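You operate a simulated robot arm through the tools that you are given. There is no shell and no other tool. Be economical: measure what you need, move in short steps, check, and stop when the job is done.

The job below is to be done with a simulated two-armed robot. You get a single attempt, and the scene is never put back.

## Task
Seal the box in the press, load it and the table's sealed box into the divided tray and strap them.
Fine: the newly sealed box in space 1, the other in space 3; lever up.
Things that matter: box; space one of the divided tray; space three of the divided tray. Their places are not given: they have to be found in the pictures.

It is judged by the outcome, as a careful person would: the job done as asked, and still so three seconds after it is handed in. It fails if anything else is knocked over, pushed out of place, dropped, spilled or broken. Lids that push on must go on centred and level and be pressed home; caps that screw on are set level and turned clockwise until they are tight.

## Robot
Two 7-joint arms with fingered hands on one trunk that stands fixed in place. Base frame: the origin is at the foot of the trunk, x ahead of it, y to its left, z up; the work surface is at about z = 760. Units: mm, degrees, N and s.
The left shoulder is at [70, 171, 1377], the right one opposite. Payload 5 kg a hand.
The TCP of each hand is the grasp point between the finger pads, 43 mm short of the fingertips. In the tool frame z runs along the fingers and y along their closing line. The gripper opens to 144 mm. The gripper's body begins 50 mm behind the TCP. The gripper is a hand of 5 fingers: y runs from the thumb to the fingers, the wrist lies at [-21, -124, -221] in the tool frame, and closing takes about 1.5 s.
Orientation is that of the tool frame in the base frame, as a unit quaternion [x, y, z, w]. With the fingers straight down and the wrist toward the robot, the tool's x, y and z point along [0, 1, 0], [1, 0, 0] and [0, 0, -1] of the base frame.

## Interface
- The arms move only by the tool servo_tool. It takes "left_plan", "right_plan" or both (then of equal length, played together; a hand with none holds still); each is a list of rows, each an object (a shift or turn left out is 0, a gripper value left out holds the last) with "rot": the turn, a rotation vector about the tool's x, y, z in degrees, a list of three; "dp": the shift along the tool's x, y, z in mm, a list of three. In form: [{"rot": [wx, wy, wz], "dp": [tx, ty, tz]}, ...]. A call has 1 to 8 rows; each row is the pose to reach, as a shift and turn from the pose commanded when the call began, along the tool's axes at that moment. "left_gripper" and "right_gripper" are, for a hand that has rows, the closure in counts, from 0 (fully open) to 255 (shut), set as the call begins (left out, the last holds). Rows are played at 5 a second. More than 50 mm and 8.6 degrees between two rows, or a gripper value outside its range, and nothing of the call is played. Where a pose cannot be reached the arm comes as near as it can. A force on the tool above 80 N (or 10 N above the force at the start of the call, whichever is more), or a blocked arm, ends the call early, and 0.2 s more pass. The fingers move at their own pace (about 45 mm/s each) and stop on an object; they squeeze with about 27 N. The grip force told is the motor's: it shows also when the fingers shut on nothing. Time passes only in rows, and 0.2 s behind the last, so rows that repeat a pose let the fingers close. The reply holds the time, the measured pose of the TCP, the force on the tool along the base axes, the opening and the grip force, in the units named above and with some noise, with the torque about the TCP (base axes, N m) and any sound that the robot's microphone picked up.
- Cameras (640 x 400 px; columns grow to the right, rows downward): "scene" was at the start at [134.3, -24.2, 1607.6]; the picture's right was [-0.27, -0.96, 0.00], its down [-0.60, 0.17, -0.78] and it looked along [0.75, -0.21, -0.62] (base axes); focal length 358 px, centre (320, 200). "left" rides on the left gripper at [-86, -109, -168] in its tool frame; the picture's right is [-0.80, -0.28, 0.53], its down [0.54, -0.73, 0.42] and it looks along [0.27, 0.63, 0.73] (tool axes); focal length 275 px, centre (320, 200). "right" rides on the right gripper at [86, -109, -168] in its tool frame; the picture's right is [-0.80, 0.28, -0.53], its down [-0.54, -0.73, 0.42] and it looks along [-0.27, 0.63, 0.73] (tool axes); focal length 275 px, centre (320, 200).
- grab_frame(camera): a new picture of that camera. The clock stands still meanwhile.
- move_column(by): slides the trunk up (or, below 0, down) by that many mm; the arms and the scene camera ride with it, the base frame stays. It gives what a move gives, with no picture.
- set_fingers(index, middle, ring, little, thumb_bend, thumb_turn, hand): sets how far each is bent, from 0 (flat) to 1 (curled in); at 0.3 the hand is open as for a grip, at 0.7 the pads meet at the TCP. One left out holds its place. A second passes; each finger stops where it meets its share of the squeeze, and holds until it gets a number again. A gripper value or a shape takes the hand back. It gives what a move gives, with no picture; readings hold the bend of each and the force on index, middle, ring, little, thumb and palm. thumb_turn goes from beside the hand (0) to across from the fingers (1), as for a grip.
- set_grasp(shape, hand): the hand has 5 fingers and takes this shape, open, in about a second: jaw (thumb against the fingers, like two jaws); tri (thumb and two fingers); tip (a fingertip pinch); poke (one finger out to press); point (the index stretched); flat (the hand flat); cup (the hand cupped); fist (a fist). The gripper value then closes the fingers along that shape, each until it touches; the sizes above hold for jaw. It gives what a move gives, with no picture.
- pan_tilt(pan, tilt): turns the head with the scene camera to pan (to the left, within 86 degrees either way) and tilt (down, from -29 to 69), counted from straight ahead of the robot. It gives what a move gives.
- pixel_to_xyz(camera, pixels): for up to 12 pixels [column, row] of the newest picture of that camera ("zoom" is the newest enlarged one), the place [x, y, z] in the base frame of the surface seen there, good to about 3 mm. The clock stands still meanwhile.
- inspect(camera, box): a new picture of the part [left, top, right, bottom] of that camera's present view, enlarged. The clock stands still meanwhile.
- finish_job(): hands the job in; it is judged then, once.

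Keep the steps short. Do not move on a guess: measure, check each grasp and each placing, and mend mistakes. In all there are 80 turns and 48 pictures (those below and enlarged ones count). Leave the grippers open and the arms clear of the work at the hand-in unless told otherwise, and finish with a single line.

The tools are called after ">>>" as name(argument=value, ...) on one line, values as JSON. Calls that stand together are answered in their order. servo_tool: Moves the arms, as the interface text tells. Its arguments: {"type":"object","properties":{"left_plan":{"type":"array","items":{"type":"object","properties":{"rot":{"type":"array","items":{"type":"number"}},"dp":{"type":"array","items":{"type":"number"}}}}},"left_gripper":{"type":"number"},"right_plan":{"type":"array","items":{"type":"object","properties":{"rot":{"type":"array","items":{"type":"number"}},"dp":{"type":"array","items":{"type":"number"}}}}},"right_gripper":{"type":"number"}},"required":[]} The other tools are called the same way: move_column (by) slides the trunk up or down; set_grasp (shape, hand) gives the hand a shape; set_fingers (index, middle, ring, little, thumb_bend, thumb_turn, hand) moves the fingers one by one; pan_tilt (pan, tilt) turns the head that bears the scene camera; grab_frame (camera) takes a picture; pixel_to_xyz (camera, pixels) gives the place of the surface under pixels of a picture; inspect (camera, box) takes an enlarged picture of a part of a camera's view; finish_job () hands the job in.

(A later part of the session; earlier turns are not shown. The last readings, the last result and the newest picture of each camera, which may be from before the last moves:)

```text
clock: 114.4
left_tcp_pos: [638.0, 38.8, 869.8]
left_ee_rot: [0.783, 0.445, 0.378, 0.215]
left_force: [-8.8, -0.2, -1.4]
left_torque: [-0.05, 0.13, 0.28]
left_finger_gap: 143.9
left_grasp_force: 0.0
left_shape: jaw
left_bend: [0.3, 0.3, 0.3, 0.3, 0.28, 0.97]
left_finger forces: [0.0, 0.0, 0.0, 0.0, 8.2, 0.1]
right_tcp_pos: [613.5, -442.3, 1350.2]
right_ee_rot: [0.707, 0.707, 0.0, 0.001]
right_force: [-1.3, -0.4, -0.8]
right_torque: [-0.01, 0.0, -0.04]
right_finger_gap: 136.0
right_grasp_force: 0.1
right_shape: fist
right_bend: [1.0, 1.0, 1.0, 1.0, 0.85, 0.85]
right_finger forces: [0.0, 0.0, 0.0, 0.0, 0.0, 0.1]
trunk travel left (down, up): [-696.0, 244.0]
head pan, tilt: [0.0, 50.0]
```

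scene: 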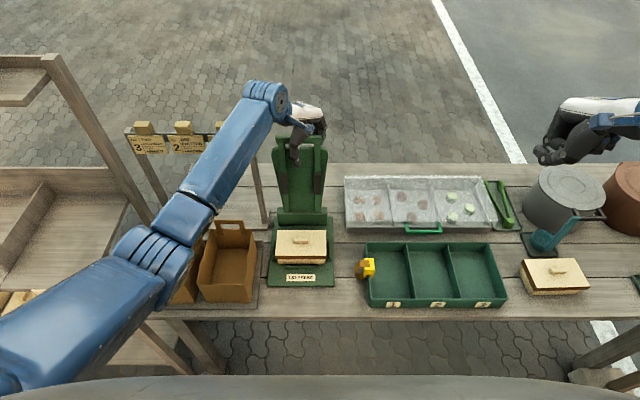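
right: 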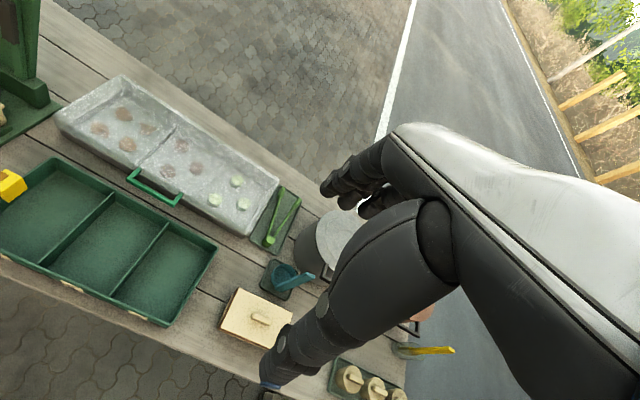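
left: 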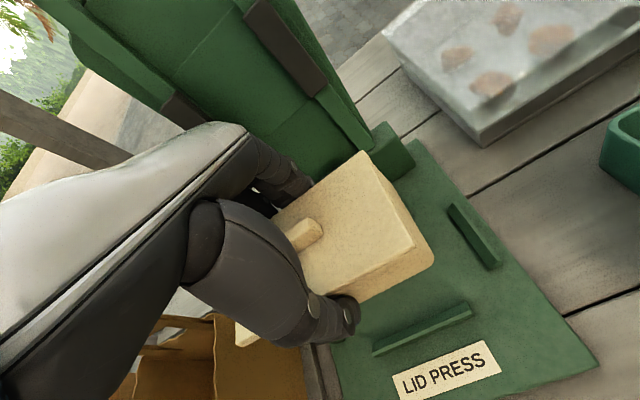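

The thumb is under the bar again. Now the same lift: cage, 16°, then 32°, then push back upright.

>>> servo_tool(left_plan=[{"dp": [0, 0, 0]}, {"dp": [0, 0, 0]}, {"dp": [0, 0, 0]}, {"dp": [7, 12, -8.5], "rot": [3.4, -2.1, 0]}, {"dp": [14.2, 23.9, -16.9], "rot": [6.9, -4.1, 0]}, {"dp": [22, 36.7, -23.4], "rot": [10.3, -6.2, 0]}, {"dp": [29.5, 49.5, -29.8], "rot": [13.7, -8.3, 0]}, {"dp": [29.5, 49.5, -29.8], "rot": [13.7, -8.3, 0]}], left_gripper=90)

>>> servo_tool(left_plan=[{"dp": [14, 23.5, -16.8], "rot": [6.9, -4.1, 0]}, {"dp": [29.2, 48.8, -29.6], "rot": [13.7, -8.3, 0]}, {"dp": [45.1, 75.3, -38.2], "rot": [20.5, -12.4, 0]}, {"dp": [61.6, 102.5, -42.4], "rot": [29.5, -17.8, 0]}, {"dp": [61.6, 102.5, -42.4], "rot": [29.5, -17.8, 0]}])

>>> servo_tool(left_plan=[{"dp": [19.8, 32.5, -26]}, {"dp": [41.6, 68.3, -46]}, {"dp": [62, 102, -57]}, {"dp": [80, 132, -61]}, {"dp": [100, 164, -62]}, {"dp": [113, 186, -62]}, {"dp": [113, 186, -62]}])

>>> servo_tool(left_plan=[{"dp": [-4, -7, -30]}, {"dp": [-8, -13, -65]}, {"dp": [-8, -13, -100]}, {"dp": [-8, -13, -135]}])

>>> grab_frame(camera="scene")

```text
clock: 116.2
left_tcp_pos: [651.2, 38.7, 934.3]
left_ee_rot: [0.828, 0.47, 0.265, 0.151]
left_force: [-2.2, 0.4, -0.2]
left_torque: [-0.04, -0.06, 0.0]
left_finger_gap: 94.2
left_grasp_force: 0.1
left_shape: jaw
left_bend: [0.28, 0.39, 0.36, 0.36, 0.62, 0.99]
left_finger forces: [0.0, 0.1, 0.0, 0.0, 1.9, 0.0]
right_tcp_pos: [615.5, -444.5, 1350.5]
right_ee_rot: [0.707, 0.707, 0.0, 0.0]
right_force: [0.5, 0.3, -0.1]
right_torque: [-0.02, 0.0, 0.0]
right_finger_gap: 136.2
right_grasp_force: 0.0
right_shape: fist
right_bend: [1.0, 1.0, 1.0, 1.0, 0.85, 0.85]
right_finger forces: [0.1, 0.0, 0.0, 0.0, 0.0, 0.1]
trunk travel left (down, up): [-696.0, 244.0]
head pan, tilt: [0.0, 50.0]
```

```text
refused: row 4 steps farther than a row can; nothing moved
```

```text
clock: 117.8
left_tcp_pos: [792.4, 42.7, 1110.7]
left_ee_rot: [0.828, 0.471, 0.265, 0.151]
left_force: [-0.6, 0.0, -1.0]
left_torque: [-0.04, -0.05, 0.0]
left_finger_gap: 93.7
left_grasp_force: 0.0
left_shape: jaw
left_bend: [0.28, 0.39, 0.36, 0.36, 0.63, 0.99]
left_finger forces: [0.0, 0.0, 0.0, 0.0, 0.7, 0.1]
right_tcp_pos: [615.3, -443.6, 1350.2]
right_ee_rot: [0.707, 0.707, 0.0, 0.001]
right_force: [-1.1, 0.5, -0.4]
right_torque: [0.01, -0.03, 0.01]
right_finger_gap: 136.5
right_grasp_force: 0.0
right_shape: fist
right_bend: [1.0, 1.0, 1.0, 1.0, 0.85, 0.85]
right_finger forces: [0.0, 0.0, 0.0, 0.1, 0.0, 0.0]
trunk travel left (down, up): [-696.0, 244.0]
head pan, tilt: [0.0, 50.0]
```

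```text
clock: 118.8
left_tcp_pos: [703.5, 41.7, 1212.5]
left_ee_rot: [0.828, 0.471, 0.265, 0.151]
left_force: [-0.1, 0.5, 0.8]
left_torque: [-0.01, 0.02, -0.03]
left_finger_gap: 93.7
left_grasp_force: 0.0
left_shape: jaw
left_bend: [0.28, 0.39, 0.36, 0.36, 0.63, 1.0]
left_finger forces: [0.0, 0.1, 0.0, 0.1, 0.0, 0.0]
right_tcp_pos: [614.8, -443.6, 1350.1]
right_ee_rot: [0.707, 0.707, 0.001, 0.001]
right_force: [-0.2, 0.6, -0.1]
right_torque: [-0.02, -0.01, 0.01]
right_finger_gap: 136.4
right_grasp_force: 0.1
right_shape: fist
right_bend: [1.0, 1.0, 1.0, 1.0, 0.85, 0.85]
right_finger forces: [0.0, 0.1, 0.0, 0.1, 0.0, 0.1]
trunk travel left (down, up): [-696.0, 244.0]
head pan, tilt: [0.0, 50.0]
```

```text
2 pictures are left
```

scene: 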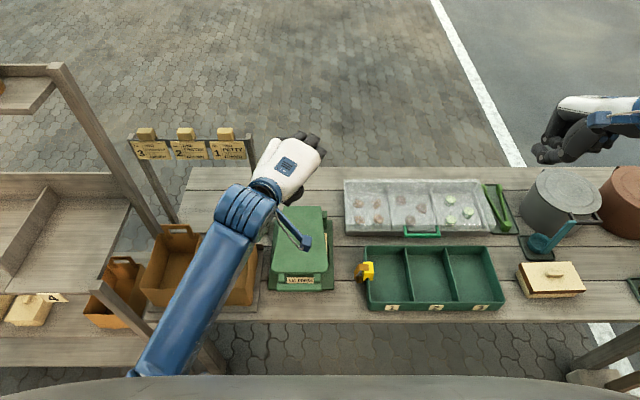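

A row step was again just over the limit and refused, and the lever fell shut when I withdrew, pressing the lid once more. I'll repeat the lift with checked steps, starting by going back to the approach line and putting the thumb under the bar.

>>> servo_tool(left_plan=[{"dp": [-20.4, -32.9, 12.1], "rot": [-1.7, 1, 0]}, {"dp": [-40.8, -65.9, 24.2], "rot": [-3.4, 2.1, 0]}, {"dp": [-61.1, -98.8, 36.3], "rot": [-5.1, 3.1, 0]}, {"dp": [-81.5, -131.7, 48.4], "rot": [-6.8, 4.1, 0]}, {"dp": [-101.9, -164.6, 60.4], "rot": [-8.6, 5.2, 0]}, {"dp": [-122.3, -197.6, 72.5], "rot": [-10.3, 6.2, 0]}, {"dp": [-142.6, -230.5, 84.6], "rot": [-12, 7.3, 0]}, {"dp": [-163, -263.4, 96.7], "rot": [-13.7, 8.3, 0]}], left_gripper=0)

>>> servo_tool(left_plan=[{"dp": [9, 13, 35]}, {"dp": [9, 13, 70]}, {"dp": [9, 13, 100]}, {"dp": [9, 13, 122]}, {"dp": [9, 13, 140]}, {"dp": [9, 13, 154]}, {"dp": [9, 13, 154]}])

```text
clock: 120.6
left_tcp_pos: [507.0, 36.5, 956.5]
left_ee_rot: [0.782, 0.445, 0.379, 0.215]
left_force: [-0.2, -0.1, 0.1]
left_torque: [0.0, 0.07, -0.05]
left_finger_gap: 143.8
left_grasp_force: 0.0
left_shape: jaw
left_bend: [0.3, 0.3, 0.3, 0.3, 0.3, 0.98]
left_finger forces: [0.0, 0.0, 0.1, 0.0, 0.1, 0.1]
right_tcp_pos: [615.3, -444.6, 1349.2]
right_ee_rot: [0.707, 0.707, 0.001, 0.0]
right_force: [0.0, 0.3, 0.8]
right_torque: [0.03, -0.02, 0.02]
right_finger_gap: 136.2
right_grasp_force: 0.0
right_shape: fist
right_bend: [1.0, 1.0, 1.0, 1.0, 0.85, 0.85]
right_finger forces: [0.0, 0.0, 0.1, 0.0, 0.0, 0.0]
trunk travel left (down, up): [-696.0, 244.0]
head pan, tilt: [0.0, 50.0]
```

```text
clock: 122.2
left_tcp_pos: [636.9, 35.7, 870.6]
left_ee_rot: [0.783, 0.445, 0.378, 0.215]
left_force: [-7.6, 0.5, -1.2]
left_torque: [-0.04, 0.17, 0.19]
left_finger_gap: 143.7
left_grasp_force: 0.1
left_shape: jaw
left_bend: [0.3, 0.3, 0.3, 0.3, 0.29, 0.97]
left_finger forces: [0.0, 0.0, 0.0, 0.0, 7.2, 0.0]
right_tcp_pos: [613.4, -444.1, 1350.1]
right_ee_rot: [0.707, 0.707, 0.001, 0.001]
right_force: [0.0, -0.1, -0.7]
right_torque: [0.03, -0.01, -0.01]
right_finger_gap: 136.2
right_grasp_force: 0.0
right_shape: fist
right_bend: [1.0, 1.0, 1.0, 1.0, 0.85, 0.85]
right_finger forces: [0.1, 0.0, 0.1, 0.1, 0.1, 0.1]
trunk travel left (down, up): [-696.0, 244.0]
head pan, tilt: [0.0, 50.0]
```

The thumb is under the bar with light contact, so I'll run the full lift chain with verified step sizes and open the right hand meanwhile. Then one picture.

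>>> servo_tool(left_plan=[{"dp": [0, 0, 0]}, {"dp": [0, 0, 0]}, {"dp": [0, 0, 0]}, {"dp": [7, 12, -8.5], "rot": [3.4, -2.1, 0]}, {"dp": [14.2, 23.9, -16.9], "rot": [6.9, -4.1, 0]}, {"dp": [22, 36.7, -23.4], "rot": [10.3, -6.2, 0]}, {"dp": [29.5, 49.5, -29.8], "rot": [13.7, -8.3, 0]}, {"dp": [29.5, 49.5, -29.8], "rot": [13.7, -8.3, 0]}], left_gripper=90)

>>> servo_tool(left_plan=[{"dp": [14, 23.5, -16.8], "rot": [6.9, -4.1, 0]}, {"dp": [29.2, 48.8, -29.6], "rot": [13.7, -8.3, 0]}, {"dp": [45.1, 75.3, -38.2], "rot": [20.5, -12.4, 0]}, {"dp": [61.6, 102.5, -42.4], "rot": [27.4, -16.5, 0]}, {"dp": [61.6, 102.5, -42.4], "rot": [30, -18, 0]}])

>>> servo_tool(left_plan=[{"dp": [19.8, 32.5, -26]}, {"dp": [41.6, 68.3, -46]}, {"dp": [62, 102, -57]}, {"dp": [80, 132, -61]}, {"dp": [100, 164, -62]}, {"dp": [113, 186, -62]}, {"dp": [113, 186, -62]}])

>>> set_grasp(hand="right", shape="jaw")

```text
clock: 124.0
left_tcp_pos: [649.9, 35.5, 934.1]
left_ee_rot: [0.828, 0.471, 0.265, 0.152]
left_force: [-1.9, -0.2, -0.8]
left_torque: [-0.03, -0.07, 0.07]
left_finger_gap: 94.0
left_grasp_force: 0.0
left_shape: jaw
left_bend: [0.28, 0.39, 0.36, 0.36, 0.62, 0.99]
left_finger forces: [0.1, 0.0, 0.1, 0.1, 2.1, 0.1]
right_tcp_pos: [615.4, -443.9, 1349.2]
right_ee_rot: [0.707, 0.708, 0.001, 0.001]
right_force: [-0.7, -0.2, 0.8]
right_torque: [0.02, -0.04, 0.01]
right_finger_gap: 136.4
right_grasp_force: 0.1
right_shape: fist
right_bend: [1.0, 1.0, 1.0, 1.0, 0.85, 0.85]
right_finger forces: [0.0, 0.0, 0.0, 0.0, 0.1, 0.0]
trunk travel left (down, up): [-696.0, 244.0]
head pan, tilt: [0.0, 50.0]
```

```text
clock: 125.2
left_tcp_pos: [722.4, 38.6, 1037.9]
left_ee_rot: [0.869, 0.494, 0.003, 0.003]
left_force: [-1.0, 0.1, -0.6]
left_torque: [-0.04, -0.06, 0.01]
left_finger_gap: 93.7
left_grasp_force: 0.1
left_shape: jaw
left_bend: [0.28, 0.39, 0.36, 0.36, 0.63, 0.99]
left_finger forces: [0.1, 0.1, 0.0, 0.1, 0.8, 0.1]
right_tcp_pos: [615.5, -443.4, 1349.3]
right_ee_rot: [0.707, 0.707, 0.001, 0.001]
right_force: [0.0, 0.6, -0.8]
right_torque: [-0.03, 0.04, -0.03]
right_finger_gap: 136.5
right_grasp_force: 0.0
right_shape: fist
right_bend: [1.0, 1.0, 1.0, 1.0, 0.85, 0.85]
right_finger forces: [0.0, 0.0, 0.0, 0.0, 0.0, 0.0]
trunk travel left (down, up): [-696.0, 244.0]
head pan, tilt: [0.0, 50.0]
```

```text
clock: 126.8
left_tcp_pos: [938.1, 39.2, 1103.5]
left_ee_rot: [0.87, 0.494, 0.003, 0.004]
left_force: [0.2, -0.6, 0.8]
left_torque: [0.0, -0.04, -0.01]
left_finger_gap: 93.4
left_grasp_force: 0.0
left_shape: jaw
left_bend: [0.28, 0.39, 0.36, 0.36, 0.63, 1.0]
left_finger forces: [0.0, 0.1, 0.0, 0.0, 0.0, 0.0]
right_tcp_pos: [613.6, -443.6, 1350.4]
right_ee_rot: [0.707, 0.707, 0.001, 0.001]
right_force: [0.2, 0.3, -0.5]
right_torque: [-0.01, -0.05, 0.03]
right_finger_gap: 136.3
right_grasp_force: 0.0
right_shape: fist
right_bend: [1.0, 1.0, 1.0, 1.0, 0.85, 0.85]
right_finger forces: [0.0, 0.0, 0.0, 0.1, 0.0, 0.0]
trunk travel left (down, up): [-696.0, 244.0]
head pan, tilt: [0.0, 50.0]
```

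```text
clock: 127.7
left_tcp_pos: [940.0, 38.8, 1102.7]
left_ee_rot: [0.869, 0.494, 0.004, 0.004]
left_force: [-0.7, 0.0, -1.4]
left_torque: [0.02, -0.01, 0.0]
left_finger_gap: 93.5
left_grasp_force: 0.0
left_shape: jaw
left_bend: [0.28, 0.39, 0.36, 0.36, 0.63, 1.0]
left_finger forces: [0.0, 0.0, 0.0, 0.0, 0.0, 0.0]
right_tcp_pos: [615.0, -443.1, 1350.0]
right_ee_rot: [0.707, 0.707, 0.0, 0.001]
right_force: [-1.3, 0.5, -0.3]
right_torque: [-0.02, 0.0, 0.0]
right_finger_gap: 143.6
right_grasp_force: 0.1
right_shape: jaw
right_bend: [0.3, 0.3, 0.3, 0.3, 0.3, 0.97]
right_finger forces: [0.0, 0.0, 0.0, 0.1, 0.1, 0.1]
trunk travel left (down, up): [-696.0, 244.0]
head pan, tilt: [0.0, 50.0]
```

The lever is upright again. I'll move the left hand up and over to above the box's left half (y≈99), unyawed, and look at the seal.

>>> servo_tool(left_plan=[{"dp": [-8, -13, -20]}, {"dp": [-8, -13, -65]}, {"dp": [-8, -13, -105]}, {"dp": [-8, -13, -140]}, {"dp": [-17, -58, -140], "rot": [0, 0, -7.7]}, {"dp": [-27, -103, -140], "rot": [0, 0, -15.4]}, {"dp": [-36, -149, -140], "rot": [0, 0, -23.1]}, {"dp": [-45.8, -193.9, -140], "rot": [0, 0, -30.8]}])

>>> inspect(camera="scene", box=[220, 110, 400, 310])

>>> servo_tool(left_plan=[{"dp": [0, 0, 40]}, {"dp": [0, 0, 80]}, {"dp": [0, 0, 120]}, {"dp": [0, 0, 160]}, {"dp": [0, 0, 190]}, {"dp": [0, 0, 205]}, {"dp": [0, 0, 205]}], left_gripper=0)

```text
clock: 129.5
left_tcp_pos: [748.2, 99.4, 1241.5]
left_ee_rot: [0.707, 0.708, 0.003, 0.005]
left_force: [-0.9, -0.9, 0.8]
left_torque: [0.0, -0.06, 0.01]
left_finger_gap: 93.3
left_grasp_force: 0.1
left_shape: jaw
left_bend: [0.28, 0.39, 0.36, 0.36, 0.63, 1.0]
left_finger forces: [0.0, 0.0, 0.1, 0.0, 0.0, 0.0]
right_tcp_pos: [612.9, -444.8, 1350.4]
right_ee_rot: [0.707, 0.707, 0.001, 0.002]
right_force: [-0.1, 0.2, 0.1]
right_torque: [-0.01, -0.06, 0.0]
right_finger_gap: 143.7
right_grasp_force: 0.0
right_shape: jaw
right_bend: [0.3, 0.3, 0.3, 0.3, 0.3, 0.97]
right_finger forces: [0.0, 0.0, 0.0, 0.1, 0.1, 0.0]
trunk travel left (down, up): [-696.0, 244.0]
head pan, tilt: [0.0, 50.0]
```

```text
2.00 times, centred on (310, 210) of scene
```

zoom: 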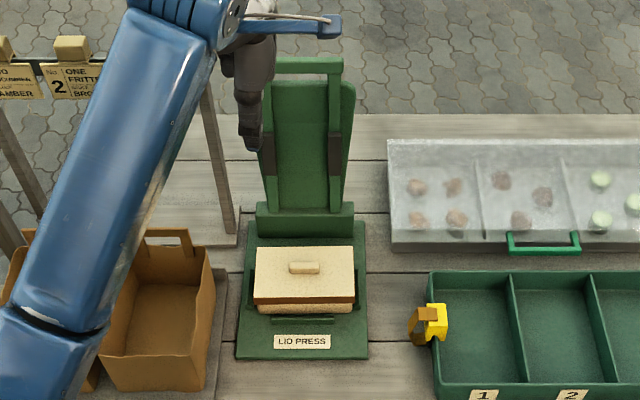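

```text
clock: 131.1
left_tcp_pos: [750.9, 98.7, 1035.7]
left_ee_rot: [0.707, 0.708, 0.001, 0.004]
left_force: [0.0, 0.0, -0.7]
left_torque: [-0.02, -0.02, 0.0]
left_finger_gap: 143.9
left_grasp_force: 0.0
left_shape: jaw
left_bend: [0.3, 0.3, 0.3, 0.3, 0.3, 0.98]
left_finger forces: [0.1, 0.1, 0.1, 0.0, 0.0, 0.1]
right_tcp_pos: [613.3, -444.8, 1349.2]
right_ee_rot: [0.707, 0.707, 0.001, 0.0]
right_force: [0.6, -0.6, -0.7]
right_torque: [-0.02, 0.04, 0.03]
right_finger_gap: 143.5
right_grasp_force: 0.0
right_shape: jaw
right_bend: [0.3, 0.3, 0.3, 0.3, 0.3, 0.97]
right_finger forces: [0.0, 0.1, 0.0, 0.0, 0.0, 0.0]
trunk travel left (down, up): [-696.0, 244.0]
head pan, tilt: [0.0, 50.0]
5 turns are left
```

The brown band is back, so the box is sealed again, and the lever is up. Turns are scarce, so I'll work in longer chains: lower by column onto the box (tips stay above the cradle lip), grip, lift by column, carry with a 90° yaw to above space 1, and move the right hand above the second box.

>>> move_column(by=-204)

>>> servo_tool(left_plan=[{"dp": [0, 0, 0]}, {"dp": [0, 0, 0]}, {"dp": [0, 0, 0]}, {"dp": [0, 0, 0]}, {"dp": [0, 0, 0]}, {"dp": [0, 0, 0]}, {"dp": [0, 0, 0]}, {"dp": [0, 0, 0]}], left_gripper=255)

>>> move_column(by=200)

>>> servo_tool(left_plan=[{"dp": [-20, -2.7, 0], "rot": [0, 0, 8.2]}, {"dp": [-40, -5.4, 0], "rot": [0, 0, 16.4]}, {"dp": [-60, -8.1, 0], "rot": [0, 0, 24.6]}, {"dp": [-80, -10.8, 0], "rot": [0, 0, 32.8]}, {"dp": [-100, -13.5, 0], "rot": [0, 0, 41]}, {"dp": [-120, -16.2, 0], "rot": [0, 0, 49.2]}, {"dp": [-140, -18.9, 0], "rot": [0, 0, 57.4]}, {"dp": [-160, -21.6, 0], "rot": [0, 0, 65.6]}])

>>> servo_tool(left_plan=[{"dp": [-11.9, 19, 0], "rot": [0, 0, 3.5]}, {"dp": [-23.9, 38.1, 0], "rot": [0, 0, 7]}, {"dp": [-35.8, 57.2, 0], "rot": [0, 0, 10.5]}, {"dp": [-47.8, 76.2, 0], "rot": [0, 0, 14]}, {"dp": [-59.7, 95.3, 0], "rot": [0, 0, 17.5]}, {"dp": [-71.7, 114.3, 0], "rot": [0, 0, 21]}, {"dp": [-83.6, 133.4, 0], "rot": [0, 0, 24.4]}, {"dp": [-83.6, 133.4, 0], "rot": [0, 0, 24.4]}])

>>> servo_tool(right_plan=[{"dp": [-38.6, 5.6, 0]}, {"dp": [-77, 11, 0]}, {"dp": [-116, 17, 0]}, {"dp": [-154, 22, 0]}, {"dp": [-193, 28, 0]}, {"dp": [-232, 33, 0]}, {"dp": [-270, 39, 0]}, {"dp": [-270, 39, 0]}], right_gripper=0)

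```text
clock: 133.3
left_tcp_pos: [749.9, 97.9, 831.8]
left_ee_rot: [0.707, 0.707, 0.003, 0.004]
left_force: [-0.6, 0.4, 0.5]
left_torque: [-0.01, 0.0, 0.02]
left_finger_gap: 143.7
left_grasp_force: 0.1
left_shape: jaw
left_bend: [0.3, 0.3, 0.3, 0.3, 0.3, 0.98]
left_finger forces: [0.0, 0.0, 0.0, 0.1, 0.0, 0.0]
right_tcp_pos: [614.9, -443.1, 1145.9]
right_ee_rot: [0.707, 0.707, 0.001, 0.001]
right_force: [0.0, 0.2, 0.2]
right_torque: [-0.01, 0.0, 0.03]
right_finger_gap: 143.2
right_grasp_force: 0.0
right_shape: jaw
right_bend: [0.3, 0.3, 0.3, 0.3, 0.3, 0.97]
right_finger forces: [0.0, 0.0, 0.0, 0.0, 0.0, 0.1]
trunk travel left (down, up): [-492.0, 448.0]
head pan, tilt: [0.0, 50.0]
```

```text
clock: 135.1
left_tcp_pos: [750.6, 98.3, 831.9]
left_ee_rot: [0.707, 0.707, 0.002, 0.005]
left_force: [-1.7, 0.2, 4.4]
left_torque: [-0.01, 0.35, -0.04]
left_finger_gap: 86.1
left_grasp_force: 26.9
left_shape: jaw
left_bend: [0.28, 0.39, 0.37, 0.41, 0.67, 1.0]
left_finger forces: [16.6, 3.2, 3.2, 0.1, 28.1, 0.0]
right_tcp_pos: [614.4, -444.0, 1146.0]
right_ee_rot: [0.708, 0.707, 0.001, 0.001]
right_force: [0.2, -0.7, -0.1]
right_torque: [0.0, -0.01, 0.01]
right_finger_gap: 143.6
right_grasp_force: 0.0
right_shape: jaw
right_bend: [0.3, 0.3, 0.3, 0.3, 0.3, 0.97]
right_finger forces: [0.0, 0.1, 0.0, 0.0, 0.0, 0.1]
trunk travel left (down, up): [-492.0, 448.0]
head pan, tilt: [0.0, 50.0]
```

```text
clock: 137.3
left_tcp_pos: [751.7, 97.7, 1031.0]
left_ee_rot: [0.707, 0.707, 0.002, 0.004]
left_force: [1.0, -0.2, -1.1]
left_torque: [0.03, 0.02, -0.01]
left_finger_gap: 86.0
left_grasp_force: 26.6
left_shape: jaw
left_bend: [0.28, 0.39, 0.37, 0.41, 0.67, 1.0]
left_finger forces: [17.6, 3.6, 3.5, 0.0, 24.8, 0.1]
right_tcp_pos: [614.6, -443.9, 1345.3]
right_ee_rot: [0.707, 0.707, 0.0, 0.001]
right_force: [-0.5, 0.3, 0.0]
right_torque: [0.02, 0.01, 0.0]
right_finger_gap: 143.6
right_grasp_force: 0.0
right_shape: jaw
right_bend: [0.3, 0.3, 0.3, 0.3, 0.3, 0.97]
right_finger forces: [0.0, 0.0, 0.0, 0.0, 0.0, 0.0]
trunk travel left (down, up): [-692.0, 248.0]
head pan, tilt: [0.0, 50.0]
```

```text
clock: 139.1
left_tcp_pos: [728.9, -61.4, 1031.5]
left_ee_rot: [0.978, 0.21, 0.004, 0.002]
left_force: [-0.8, -0.5, -2.0]
left_torque: [0.04, 0.01, 0.01]
left_finger_gap: 86.0
left_grasp_force: 27.1
left_shape: jaw
left_bend: [0.28, 0.39, 0.37, 0.41, 0.67, 1.0]
left_finger forces: [17.6, 3.6, 3.5, 0.1, 24.8, 0.0]
right_tcp_pos: [615.7, -445.3, 1344.2]
right_ee_rot: [0.706, 0.708, -0.001, 0.0]
right_force: [-0.4, 0.7, 0.5]
right_torque: [-0.01, 0.05, -0.01]
right_finger_gap: 143.5
right_grasp_force: 0.0
right_shape: jaw
right_bend: [0.3, 0.3, 0.3, 0.3, 0.3, 0.97]
right_finger forces: [0.1, 0.0, 0.0, 0.0, 0.1, 0.0]
trunk travel left (down, up): [-692.0, 248.0]
head pan, tilt: [0.0, 50.0]
```

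```text
clock: 140.9
left_tcp_pos: [707.4, -217.3, 1032.0]
left_ee_rot: [1.0, -0.002, 0.005, 0.002]
left_force: [0.7, -0.6, -1.3]
left_torque: [0.01, -0.04, 0.01]
left_finger_gap: 86.0
left_grasp_force: 26.9
left_shape: jaw
left_bend: [0.28, 0.39, 0.37, 0.41, 0.67, 1.0]
left_finger forces: [17.8, 3.7, 3.5, 0.0, 24.9, 0.1]
right_tcp_pos: [616.0, -443.2, 1345.6]
right_ee_rot: [0.707, 0.707, 0.001, 0.0]
right_force: [-0.2, 0.9, -0.2]
right_torque: [0.0, 0.02, -0.01]
right_finger_gap: 143.5
right_grasp_force: 0.0
right_shape: jaw
right_bend: [0.3, 0.3, 0.3, 0.3, 0.3, 0.97]
right_finger forces: [0.0, 0.0, 0.0, 0.1, 0.0, 0.0]
trunk travel left (down, up): [-692.0, 248.0]
head pan, tilt: [0.0, 50.0]
```

```text
clock: 142.7
left_tcp_pos: [707.9, -218.1, 1031.9]
left_ee_rot: [1.0, 0.0, 0.006, 0.001]
left_force: [-1.1, -0.1, -0.7]
left_torque: [-0.01, -0.05, -0.04]
left_finger_gap: 86.1
left_grasp_force: 27.4
left_shape: jaw
left_bend: [0.28, 0.39, 0.37, 0.41, 0.67, 1.0]
left_finger forces: [17.7, 3.6, 3.5, 0.0, 24.9, 0.0]
right_tcp_pos: [654.2, -714.4, 1346.0]
right_ee_rot: [0.707, 0.707, 0.0, 0.001]
right_force: [1.4, 0.3, -0.7]
right_torque: [-0.01, 0.01, -0.02]
right_finger_gap: 143.7
right_grasp_force: 0.2
right_shape: jaw
right_bend: [0.3, 0.3, 0.3, 0.3, 0.3, 0.98]
right_finger forces: [0.1, 0.0, 0.0, 0.0, 0.0, 0.0]
trunk travel left (down, up): [-692.0, 248.0]
head pan, tilt: [0.0, 50.0]
4 turns are left
```

Both hands are exactly where planned and the grip is firm. Next chain: lower the box into space 1 by column, release just a little (to stay clear of rim and clip), and withdraw the left hand. Then the right hand grips the second box, turns it, sets it in space 3, releases, and moves above the clip. Then one picture.

>>> move_column(by=-205)

>>> servo_tool(left_plan=[{"dp": [0, 0, 0]}, {"dp": [0, 0, 0]}, {"dp": [0, 0, 0]}, {"dp": [0, 0, 0]}, {"dp": [0, 0, -15]}, {"dp": [0, 0, -45]}, {"dp": [0, 0, -85]}, {"dp": [0, 0, -125]}], left_gripper=80)

>>> servo_tool(left_plan=[{"dp": [0, -20, -40]}, {"dp": [0, -62, -50]}, {"dp": [0, -105, -50]}, {"dp": [0, -148, -50]}, {"dp": [0, -190, -50]}, {"dp": [0, -233, -50]}, {"dp": [0, -275, -50]}, {"dp": [0, -310, -50]}])

>>> servo_tool(right_plan=[{"dp": [0, 0, 40]}, {"dp": [0, 0, 80]}, {"dp": [0, 0, 120]}, {"dp": [0, 0, 160]}, {"dp": [0, 0, 195]}, {"dp": [0, 0, 220]}, {"dp": [0, 0, 240]}, {"dp": [0, 0, 240]}], right_gripper=60)

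>>> servo_tool(right_plan=[{"dp": [0, -1, 25]}, {"dp": [0, -1, 45]}, {"dp": [0, -1, 62]}, {"dp": [0, -1, 73]}, {"dp": [0, -1, 80]}, {"dp": [0, -1, 80]}])

>>> servo_tool(right_plan=[{"dp": [0, 0, 0]}, {"dp": [0, 0, 0]}, {"dp": [0, 0, 0]}, {"dp": [0, 0, 0]}, {"dp": [0, 0, 0]}, {"dp": [0, 0, 0]}, {"dp": [0, 0, 0]}, {"dp": [0, 0, 0]}], right_gripper=255)

>>> servo_tool(right_plan=[{"dp": [0, 0, -15]}, {"dp": [0, 0, -45]}, {"dp": [0, 0, -80]}, {"dp": [0, 0, -115]}, {"dp": [0, 0, -150]}, {"dp": [0, 0, -180]}, {"dp": [0, 0, -180]}])

>>> servo_tool(right_plan=[{"dp": [22, 1.2, 0], "rot": [0, 0, -8.2]}, {"dp": [44, 2.4, 0], "rot": [0, 0, -16.4]}, {"dp": [66, 3.6, 0], "rot": [0, 0, -24.6]}, {"dp": [88, 4.8, 0], "rot": [0, 0, -32.8]}, {"dp": [110, 6, 0], "rot": [0, 0, -41]}, {"dp": [132, 7.2, 0], "rot": [0, 0, -49.2]}, {"dp": [154, 8.4, 0], "rot": [0, 0, -57.4]}, {"dp": [176, 9.6, 0], "rot": [0, 0, -65.6]}])

>>> servo_tool(right_plan=[{"dp": [5.5, 14.2, 0], "rot": [0, 0, -6.1]}, {"dp": [11, 28.5, 0], "rot": [0, 0, -12.2]}, {"dp": [16.6, 42.7, 0], "rot": [0, 0, -18.3]}, {"dp": [22.1, 57, 0], "rot": [0, 0, -24.4]}, {"dp": [22.1, 57, 0], "rot": [0, 0, -24.4]}])

>>> pan_tilt(pan=-18, tilt=45)

>>> grab_frame(camera="scene")

```text
clock: 144.8
left_tcp_pos: [713.8, -224.9, 847.8]
left_ee_rot: [1.0, -0.001, 0.014, 0.014]
left_force: [-10.2, 12.8, 42.7]
left_torque: [-0.45, 0.36, -0.53]
left_finger_gap: 83.9
left_grasp_force: 27.2
left_shape: jaw
left_bend: [0.74, 0.4, 0.39, 0.41, 0.67, 1.0]
left_finger forces: [61.6, 31.3, 2.7, 0.0, 72.0, 0.0]
right_tcp_pos: [654.2, -712.8, 1143.7]
right_ee_rot: [0.708, 0.707, 0.0, 0.002]
right_force: [1.0, 0.0, -0.7]
right_torque: [0.1, 0.11, 0.0]
right_finger_gap: 143.6
right_grasp_force: 0.0
right_shape: jaw
right_bend: [0.3, 0.3, 0.3, 0.3, 0.3, 0.98]
right_finger forces: [0.0, 0.0, 0.0, 0.0, 0.0, 0.0]
trunk travel left (down, up): [-489.0, 451.0]
head pan, tilt: [0.0, 50.0]
stopped: the force on the tool passed its limit at 88 N (the readings are from after the stop); the commanded pose is now the measured one
```

```text
clock: 146.6
left_tcp_pos: [710.9, -217.2, 965.4]
left_ee_rot: [1.0, 0.001, 0.01, 0.009]
left_force: [-0.4, -0.6, -0.8]
left_torque: [-0.01, 0.03, -0.01]
left_finger_gap: 98.4
left_grasp_force: 0.1
left_shape: jaw
left_bend: [0.27, 0.38, 0.35, 0.35, 0.61, 0.99]
left_finger forces: [0.0, 0.1, 0.0, 0.1, 0.0, 0.1]
right_tcp_pos: [655.5, -713.7, 1142.1]
right_ee_rot: [0.707, 0.707, 0.0, 0.002]
right_force: [0.8, 0.0, -0.2]
right_torque: [-0.02, 0.01, -0.01]
right_finger_gap: 143.7
right_grasp_force: 0.0
right_shape: jaw
right_bend: [0.3, 0.3, 0.3, 0.3, 0.3, 0.98]
right_finger forces: [0.0, 0.0, 0.0, 0.0, 0.0, 0.0]
trunk travel left (down, up): [-489.0, 451.0]
head pan, tilt: [0.0, 50.0]
```

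```text
clock: 148.4
left_tcp_pos: [712.0, 89.7, 1009.0]
left_ee_rot: [1.0, -0.001, 0.011, 0.011]
left_force: [0.7, -0.4, -0.1]
left_torque: [-0.05, -0.01, -0.01]
left_finger_gap: 98.7
left_grasp_force: 0.1
left_shape: jaw
left_bend: [0.27, 0.38, 0.35, 0.35, 0.61, 0.99]
left_finger forces: [0.0, 0.1, 0.0, 0.1, 0.0, 0.1]
right_tcp_pos: [653.8, -713.8, 1144.9]
right_ee_rot: [0.708, 0.707, 0.0, 0.001]
right_force: [-0.2, 0.1, 0.1]
right_torque: [-0.03, -0.05, -0.02]
right_finger_gap: 143.6
right_grasp_force: 0.1
right_shape: jaw
right_bend: [0.3, 0.3, 0.3, 0.3, 0.3, 0.98]
right_finger forces: [0.0, 0.1, 0.1, 0.0, 0.1, 0.0]
trunk travel left (down, up): [-489.0, 451.0]
head pan, tilt: [0.0, 50.0]
```

```text
clock: 150.2
left_tcp_pos: [711.1, 89.7, 1009.1]
left_ee_rot: [1.0, 0.0, 0.011, 0.011]
left_force: [0.0, -0.2, 0.2]
left_torque: [0.03, 0.0, 0.0]
left_finger_gap: 98.6
left_grasp_force: 0.0
left_shape: jaw
left_bend: [0.27, 0.38, 0.35, 0.35, 0.61, 0.99]
left_finger forces: [0.0, 0.0, 0.0, 0.0, 0.0, 0.1]
right_tcp_pos: [654.8, -713.7, 902.1]
right_ee_rot: [0.707, 0.707, 0.001, 0.001]
right_force: [-0.1, 0.1, 0.0]
right_torque: [0.0, -0.01, 0.0]
right_finger_gap: 110.4
right_grasp_force: 0.1
right_shape: jaw
right_bend: [0.26, 0.35, 0.33, 0.33, 0.54, 0.99]
right_finger forces: [0.1, 0.3, 0.0, 0.1, 0.0, 0.0]
trunk travel left (down, up): [-489.0, 451.0]
head pan, tilt: [0.0, 50.0]
```

```text
clock: 151.6
left_tcp_pos: [711.9, 89.1, 1010.0]
left_ee_rot: [1.0, 0.0, 0.011, 0.011]
left_force: [0.0, 0.1, -0.2]
left_torque: [0.05, 0.01, -0.01]
left_finger_gap: 98.8
left_grasp_force: 0.1
left_shape: jaw
left_bend: [0.27, 0.38, 0.35, 0.35, 0.61, 0.99]
left_finger forces: [0.0, 0.0, 0.1, 0.0, 0.0, 0.0]
right_tcp_pos: [653.0, -715.7, 822.4]
right_ee_rot: [0.706, 0.708, 0.0, 0.0]
right_force: [-0.6, 0.0, -0.6]
right_torque: [-0.02, 0.0, -0.02]
right_finger_gap: 110.2
right_grasp_force: 0.1
right_shape: jaw
right_bend: [0.26, 0.35, 0.33, 0.33, 0.54, 0.99]
right_finger forces: [0.1, 0.0, 0.0, 0.1, 0.0, 0.0]
trunk travel left (down, up): [-489.0, 451.0]
head pan, tilt: [0.0, 50.0]
```

```text
clock: 153.4
left_tcp_pos: [711.3, 88.2, 1008.9]
left_ee_rot: [1.0, -0.001, 0.012, 0.011]
left_force: [-1.4, -0.3, 0.0]
left_torque: [0.02, 0.01, -0.03]
left_finger_gap: 98.5
left_grasp_force: 0.0
left_shape: jaw
left_bend: [0.27, 0.38, 0.35, 0.35, 0.61, 0.99]
left_finger forces: [0.1, 0.1, 0.0, 0.0, 0.1, 0.1]
right_tcp_pos: [653.0, -714.2, 822.8]
right_ee_rot: [0.707, 0.707, 0.0, 0.001]
right_force: [-0.3, -0.7, -0.8]
right_torque: [0.06, 0.03, 0.03]
right_finger_gap: 85.8
right_grasp_force: 27.4
right_shape: jaw
right_bend: [0.74, 0.42, 0.39, 0.41, 0.64, 0.99]
right_finger forces: [13.0, 6.8, 3.0, 1.6, 24.6, 0.1]
trunk travel left (down, up): [-489.0, 451.0]
head pan, tilt: [0.0, 50.0]
```

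```text
clock: 155.0
left_tcp_pos: [712.2, 88.7, 1010.1]
left_ee_rot: [1.0, -0.001, 0.012, 0.009]
left_force: [-0.1, 0.0, -0.8]
left_torque: [0.04, 0.0, 0.0]
left_finger_gap: 98.7
left_grasp_force: 0.1
left_shape: jaw
left_bend: [0.27, 0.38, 0.35, 0.35, 0.61, 0.99]
left_finger forces: [0.0, 0.0, 0.0, 0.0, 0.0, 0.1]
right_tcp_pos: [655.2, -715.9, 1003.9]
right_ee_rot: [0.707, 0.707, 0.001, 0.001]
right_force: [0.4, -0.2, -1.7]
right_torque: [0.0, -0.02, 0.0]
right_finger_gap: 85.9
right_grasp_force: 25.9
right_shape: jaw
right_bend: [0.74, 0.42, 0.39, 0.41, 0.64, 0.99]
right_finger forces: [13.2, 6.8, 3.2, 1.6, 24.6, 0.1]
trunk travel left (down, up): [-489.0, 451.0]
head pan, tilt: [0.0, 50.0]
```

```text
clock: 156.8
left_tcp_pos: [712.8, 90.1, 1008.1]
left_ee_rot: [1.0, 0.0, 0.01, 0.011]
left_force: [-0.5, -0.3, 0.1]
left_torque: [-0.02, 0.06, 0.01]
left_finger_gap: 98.4
left_grasp_force: 0.0
left_shape: jaw
left_bend: [0.27, 0.38, 0.35, 0.35, 0.61, 0.99]
left_finger forces: [0.0, 0.0, 0.0, 0.0, 0.1, 0.0]
right_tcp_pos: [663.8, -538.7, 1001.8]
right_ee_rot: [0.211, 0.978, 0.0, 0.001]
right_force: [0.0, -0.6, -1.5]
right_torque: [-0.01, -0.01, 0.04]
right_finger_gap: 85.8
right_grasp_force: 27.1
right_shape: jaw
right_bend: [0.74, 0.42, 0.39, 0.41, 0.64, 0.99]
right_finger forces: [13.1, 6.8, 3.2, 1.6, 24.6, 0.0]
trunk travel left (down, up): [-489.0, 451.0]
head pan, tilt: [0.0, 50.0]
```

```text
clock: 158.0
left_tcp_pos: [711.9, 89.3, 1010.3]
left_ee_rot: [1.0, 0.0, 0.011, 0.01]
left_force: [-0.5, 0.4, -0.1]
left_torque: [0.01, -0.01, 0.0]
left_finger_gap: 98.5
left_grasp_force: 0.1
left_shape: jaw
left_bend: [0.27, 0.38, 0.35, 0.35, 0.61, 0.99]
left_finger forces: [0.0, 0.0, 0.0, 0.0, 0.0, 0.0]
right_tcp_pos: [666.9, -476.6, 1004.1]
right_ee_rot: [-0.001, 1.0, 0.001, 0.001]
right_force: [0.6, 0.1, -0.7]
right_torque: [0.02, -0.03, 0.01]
right_finger_gap: 85.9
right_grasp_force: 26.7
right_shape: jaw
right_bend: [0.74, 0.42, 0.39, 0.41, 0.64, 0.99]
right_finger forces: [13.2, 6.9, 3.1, 1.6, 24.8, 0.0]
trunk travel left (down, up): [-489.0, 451.0]
head pan, tilt: [0.0, 50.0]
```

```text
clock: 158.8
left_tcp_pos: [712.7, 88.5, 1009.7]
left_ee_rot: [1.0, 0.0, 0.012, 0.011]
left_force: [0.8, -0.8, -0.6]
left_torque: [0.0, 0.02, -0.04]
left_finger_gap: 98.8
left_grasp_force: 0.0
left_shape: jaw
left_bend: [0.27, 0.38, 0.35, 0.35, 0.61, 0.99]
left_finger forces: [0.1, 0.1, 0.0, 0.0, 0.1, 0.1]
right_tcp_pos: [668.6, -475.9, 1003.3]
right_ee_rot: [0.0, 1.0, 0.001, 0.002]
right_force: [0.3, -0.4, -1.6]
right_torque: [-0.03, 0.02, 0.03]
right_finger_gap: 86.0
right_grasp_force: 26.6
right_shape: jaw
right_bend: [0.74, 0.42, 0.39, 0.41, 0.64, 0.99]
right_finger forces: [13.1, 6.8, 3.1, 1.5, 24.7, 0.0]
trunk travel left (down, up): [-489.0, 451.0]
head pan, tilt: [-18.0, 45.0]
```

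```text
0 pictures are left
3 turns are left
```

scene: 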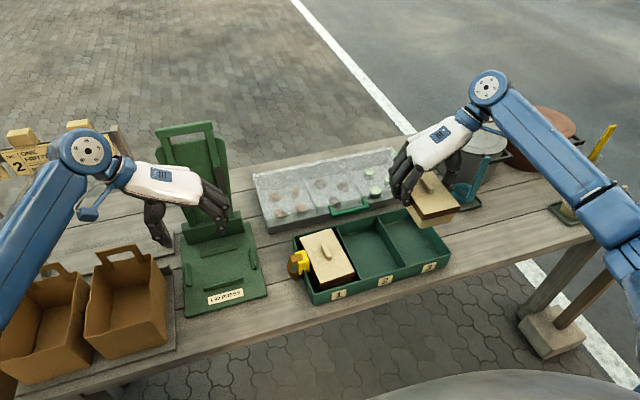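

Box 1 went into space 1, but the arm stopped early at 88 N, probably the thumb on the rim. I'll measure box 1 and the clip in this last picture. Then I'll lower box 2 until the fingers are just above the rim, release, move the left hand away, and bring the right hand above the clip.

>>> pixel_to_xyz(camera="scene", pixels=[[306, 246], [335, 231], [352, 270], [320, 283], [327, 252], [330, 270], [300, 255], [294, 270], [308, 268], [303, 262], [290, 262], [448, 250]])

>>> pixel_to_xyz(camera="scene", pixels=[[295, 237], [312, 304], [446, 260], [408, 222], [341, 231], [379, 220], [374, 288], [416, 273], [190, 130], [210, 127], [305, 252], [306, 272]])

>>> servo_tool(left_plan=[{"dp": [0, -20, -30]}, {"dp": [0, -40, -60]}, {"dp": [0, -70, -80]}, {"dp": [0, -100, -100]}])

>>> servo_tool(right_plan=[{"dp": [0, 0, 40]}, {"dp": [0, 0, 80]}, {"dp": [0, 0, 110]}, {"dp": [0, 0, 130]}, {"dp": [0, 0, 143]}, {"dp": [0, 0, 151]}, {"dp": [0, 0, 151]}])

>>> servo_tool(right_plan=[{"dp": [0, 0, 0]}, {"dp": [0, 0, 0]}, {"dp": [0, 0, 0]}, {"dp": [0, 0, 0]}, {"dp": [0, 0, -15]}, {"dp": [0, 0, -45]}, {"dp": [0, 0, -85]}, {"dp": [0, 0, -125]}], right_gripper=80)

>>> servo_tool(right_plan=[{"dp": [0, 42, 0], "rot": [0, 0, 8.2]}, {"dp": [0, 84, 0], "rot": [0, 0, 16.4]}, {"dp": [0, 126, 0], "rot": [0, 0, 24.6]}, {"dp": [0, 168, 0], "rot": [0, 0, 32.8]}, {"dp": [0, 210, 0], "rot": [0, 0, 41]}, {"dp": [0, 252, 0], "rot": [0, 0, 49.2]}, {"dp": [0, 294, 0], "rot": [0, 0, 57.4]}, {"dp": [0, 334, 0], "rot": [0, 0, 65.6]}])

>>> servo_tool(right_plan=[{"rot": [0, 0, 8.2]}, {"rot": [0, 0, 16.4]}, {"rot": [0, 0, 24.4]}, {"rot": [0, 0, 24.4]}])

```text
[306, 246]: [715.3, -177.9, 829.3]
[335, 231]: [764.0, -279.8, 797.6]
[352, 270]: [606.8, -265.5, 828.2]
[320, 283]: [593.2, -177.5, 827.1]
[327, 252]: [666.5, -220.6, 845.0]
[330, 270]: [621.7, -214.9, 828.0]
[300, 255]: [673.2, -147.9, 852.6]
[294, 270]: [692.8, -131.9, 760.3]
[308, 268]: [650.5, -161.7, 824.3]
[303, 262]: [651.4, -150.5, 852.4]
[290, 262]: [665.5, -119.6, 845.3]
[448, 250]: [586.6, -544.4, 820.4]
```

```text
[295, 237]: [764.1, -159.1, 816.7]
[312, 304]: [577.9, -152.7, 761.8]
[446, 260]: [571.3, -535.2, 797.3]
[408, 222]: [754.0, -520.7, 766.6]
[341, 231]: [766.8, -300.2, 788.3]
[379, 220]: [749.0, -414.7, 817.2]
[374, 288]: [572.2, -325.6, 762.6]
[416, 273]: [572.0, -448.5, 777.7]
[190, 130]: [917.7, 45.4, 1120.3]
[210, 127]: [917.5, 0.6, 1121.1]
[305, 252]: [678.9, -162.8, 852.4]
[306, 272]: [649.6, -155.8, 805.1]
```

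```text
clock: 159.8
left_tcp_pos: [709.2, 193.1, 1109.0]
left_ee_rot: [1.0, 0.0, 0.011, 0.011]
left_force: [0.8, -1.8, -0.1]
left_torque: [0.0, -0.05, -0.01]
left_finger_gap: 98.5
left_grasp_force: 0.1
left_shape: jaw
left_bend: [0.27, 0.38, 0.35, 0.35, 0.61, 0.99]
left_finger forces: [0.0, 0.1, 0.0, 0.0, 0.0, 0.0]
right_tcp_pos: [666.8, -475.4, 1004.3]
right_ee_rot: [0.001, 1.0, 0.0, 0.0]
right_force: [0.1, 0.7, -0.4]
right_torque: [0.01, -0.02, 0.01]
right_finger_gap: 86.0
right_grasp_force: 27.0
right_shape: jaw
right_bend: [0.74, 0.42, 0.39, 0.41, 0.64, 0.99]
right_finger forces: [13.2, 6.8, 3.1, 1.7, 24.6, 0.1]
trunk travel left (down, up): [-489.0, 451.0]
head pan, tilt: [-18.0, 45.0]
```

```text
clock: 161.4
left_tcp_pos: [708.6, 192.9, 1108.5]
left_ee_rot: [1.0, 0.0, 0.011, 0.011]
left_force: [-0.7, -0.4, -0.7]
left_torque: [-0.03, 0.02, 0.01]
left_finger_gap: 98.6
left_grasp_force: 0.1
left_shape: jaw
left_bend: [0.27, 0.38, 0.35, 0.35, 0.61, 0.99]
left_finger forces: [0.0, 0.0, 0.1, 0.1, 0.0, 0.0]
right_tcp_pos: [668.4, -478.2, 851.2]
right_ee_rot: [-0.001, 1.0, 0.0, 0.001]
right_force: [-0.2, 3.2, 3.0]
right_torque: [0.17, -0.04, -0.03]
right_finger_gap: 85.3
right_grasp_force: 26.9
right_shape: jaw
right_bend: [0.74, 0.42, 0.39, 0.41, 0.65, 0.99]
right_finger forces: [15.3, 10.9, 3.4, 1.6, 32.6, 0.1]
trunk travel left (down, up): [-489.0, 451.0]
head pan, tilt: [-18.0, 45.0]
```

```text
clock: 163.2
left_tcp_pos: [708.1, 192.7, 1109.3]
left_ee_rot: [1.0, 0.0, 0.012, 0.01]
left_force: [0.1, 0.6, 0.5]
left_torque: [-0.01, -0.03, -0.02]
left_finger_gap: 98.7
left_grasp_force: 0.1
left_shape: jaw
left_bend: [0.27, 0.38, 0.35, 0.35, 0.61, 0.99]
left_finger forces: [0.0, 0.0, 0.0, 0.0, 0.0, 0.0]
right_tcp_pos: [666.6, -476.1, 979.0]
right_ee_rot: [0.0, 1.0, -0.001, 0.0]
right_force: [-0.4, 0.9, 0.5]
right_torque: [-0.03, -0.01, 0.03]
right_finger_gap: 98.4
right_grasp_force: 0.1
right_shape: jaw
right_bend: [0.27, 0.38, 0.35, 0.35, 0.61, 0.99]
right_finger forces: [0.0, 0.0, 0.0, 0.0, 0.1, 0.0]
trunk travel left (down, up): [-489.0, 451.0]
head pan, tilt: [-18.0, 45.0]
```

```text
clock: 165.0
left_tcp_pos: [710.8, 195.2, 1108.8]
left_ee_rot: [1.0, 0.0, 0.012, 0.01]
left_force: [0.6, -0.4, 0.2]
left_torque: [0.01, 0.0, 0.0]
left_finger_gap: 98.7
left_grasp_force: 0.1
left_shape: jaw
left_bend: [0.27, 0.38, 0.35, 0.35, 0.61, 0.99]
left_finger forces: [0.0, 0.1, 0.1, 0.0, 0.0, 0.0]
right_tcp_pos: [667.7, -142.9, 975.7]
right_ee_rot: [0.542, 0.84, 0.001, 0.001]
right_force: [-0.1, 0.9, 0.3]
right_torque: [0.03, 0.07, 0.04]
right_finger_gap: 98.5
right_grasp_force: 0.1
right_shape: jaw
right_bend: [0.27, 0.38, 0.35, 0.35, 0.61, 0.99]
right_finger forces: [0.0, 0.1, 0.1, 0.0, 0.1, 0.1]
trunk travel left (down, up): [-489.0, 451.0]
head pan, tilt: [-18.0, 45.0]
```

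```text
clock: 166.0
left_tcp_pos: [709.1, 193.3, 1108.3]
left_ee_rot: [1.0, 0.0, 0.011, 0.011]
left_force: [0.1, -0.5, 0.1]
left_torque: [-0.04, 0.0, 0.02]
left_finger_gap: 98.3
left_grasp_force: 0.0
left_shape: jaw
left_bend: [0.27, 0.38, 0.35, 0.35, 0.61, 0.99]
left_finger forces: [0.0, 0.0, 0.0, 0.0, 0.0, 0.0]
right_tcp_pos: [665.6, -143.0, 976.1]
right_ee_rot: [0.708, 0.707, 0.001, 0.0]
right_force: [0.2, -0.2, -0.5]
right_torque: [0.04, 0.06, -0.04]
right_finger_gap: 98.5
right_grasp_force: 0.2
right_shape: jaw
right_bend: [0.27, 0.38, 0.35, 0.35, 0.61, 0.99]
right_finger forces: [0.1, 0.0, 0.0, 0.0, 0.0, 0.0]
trunk travel left (down, up): [-489.0, 451.0]
head pan, tilt: [-18.0, 45.0]
2 turns are left
```

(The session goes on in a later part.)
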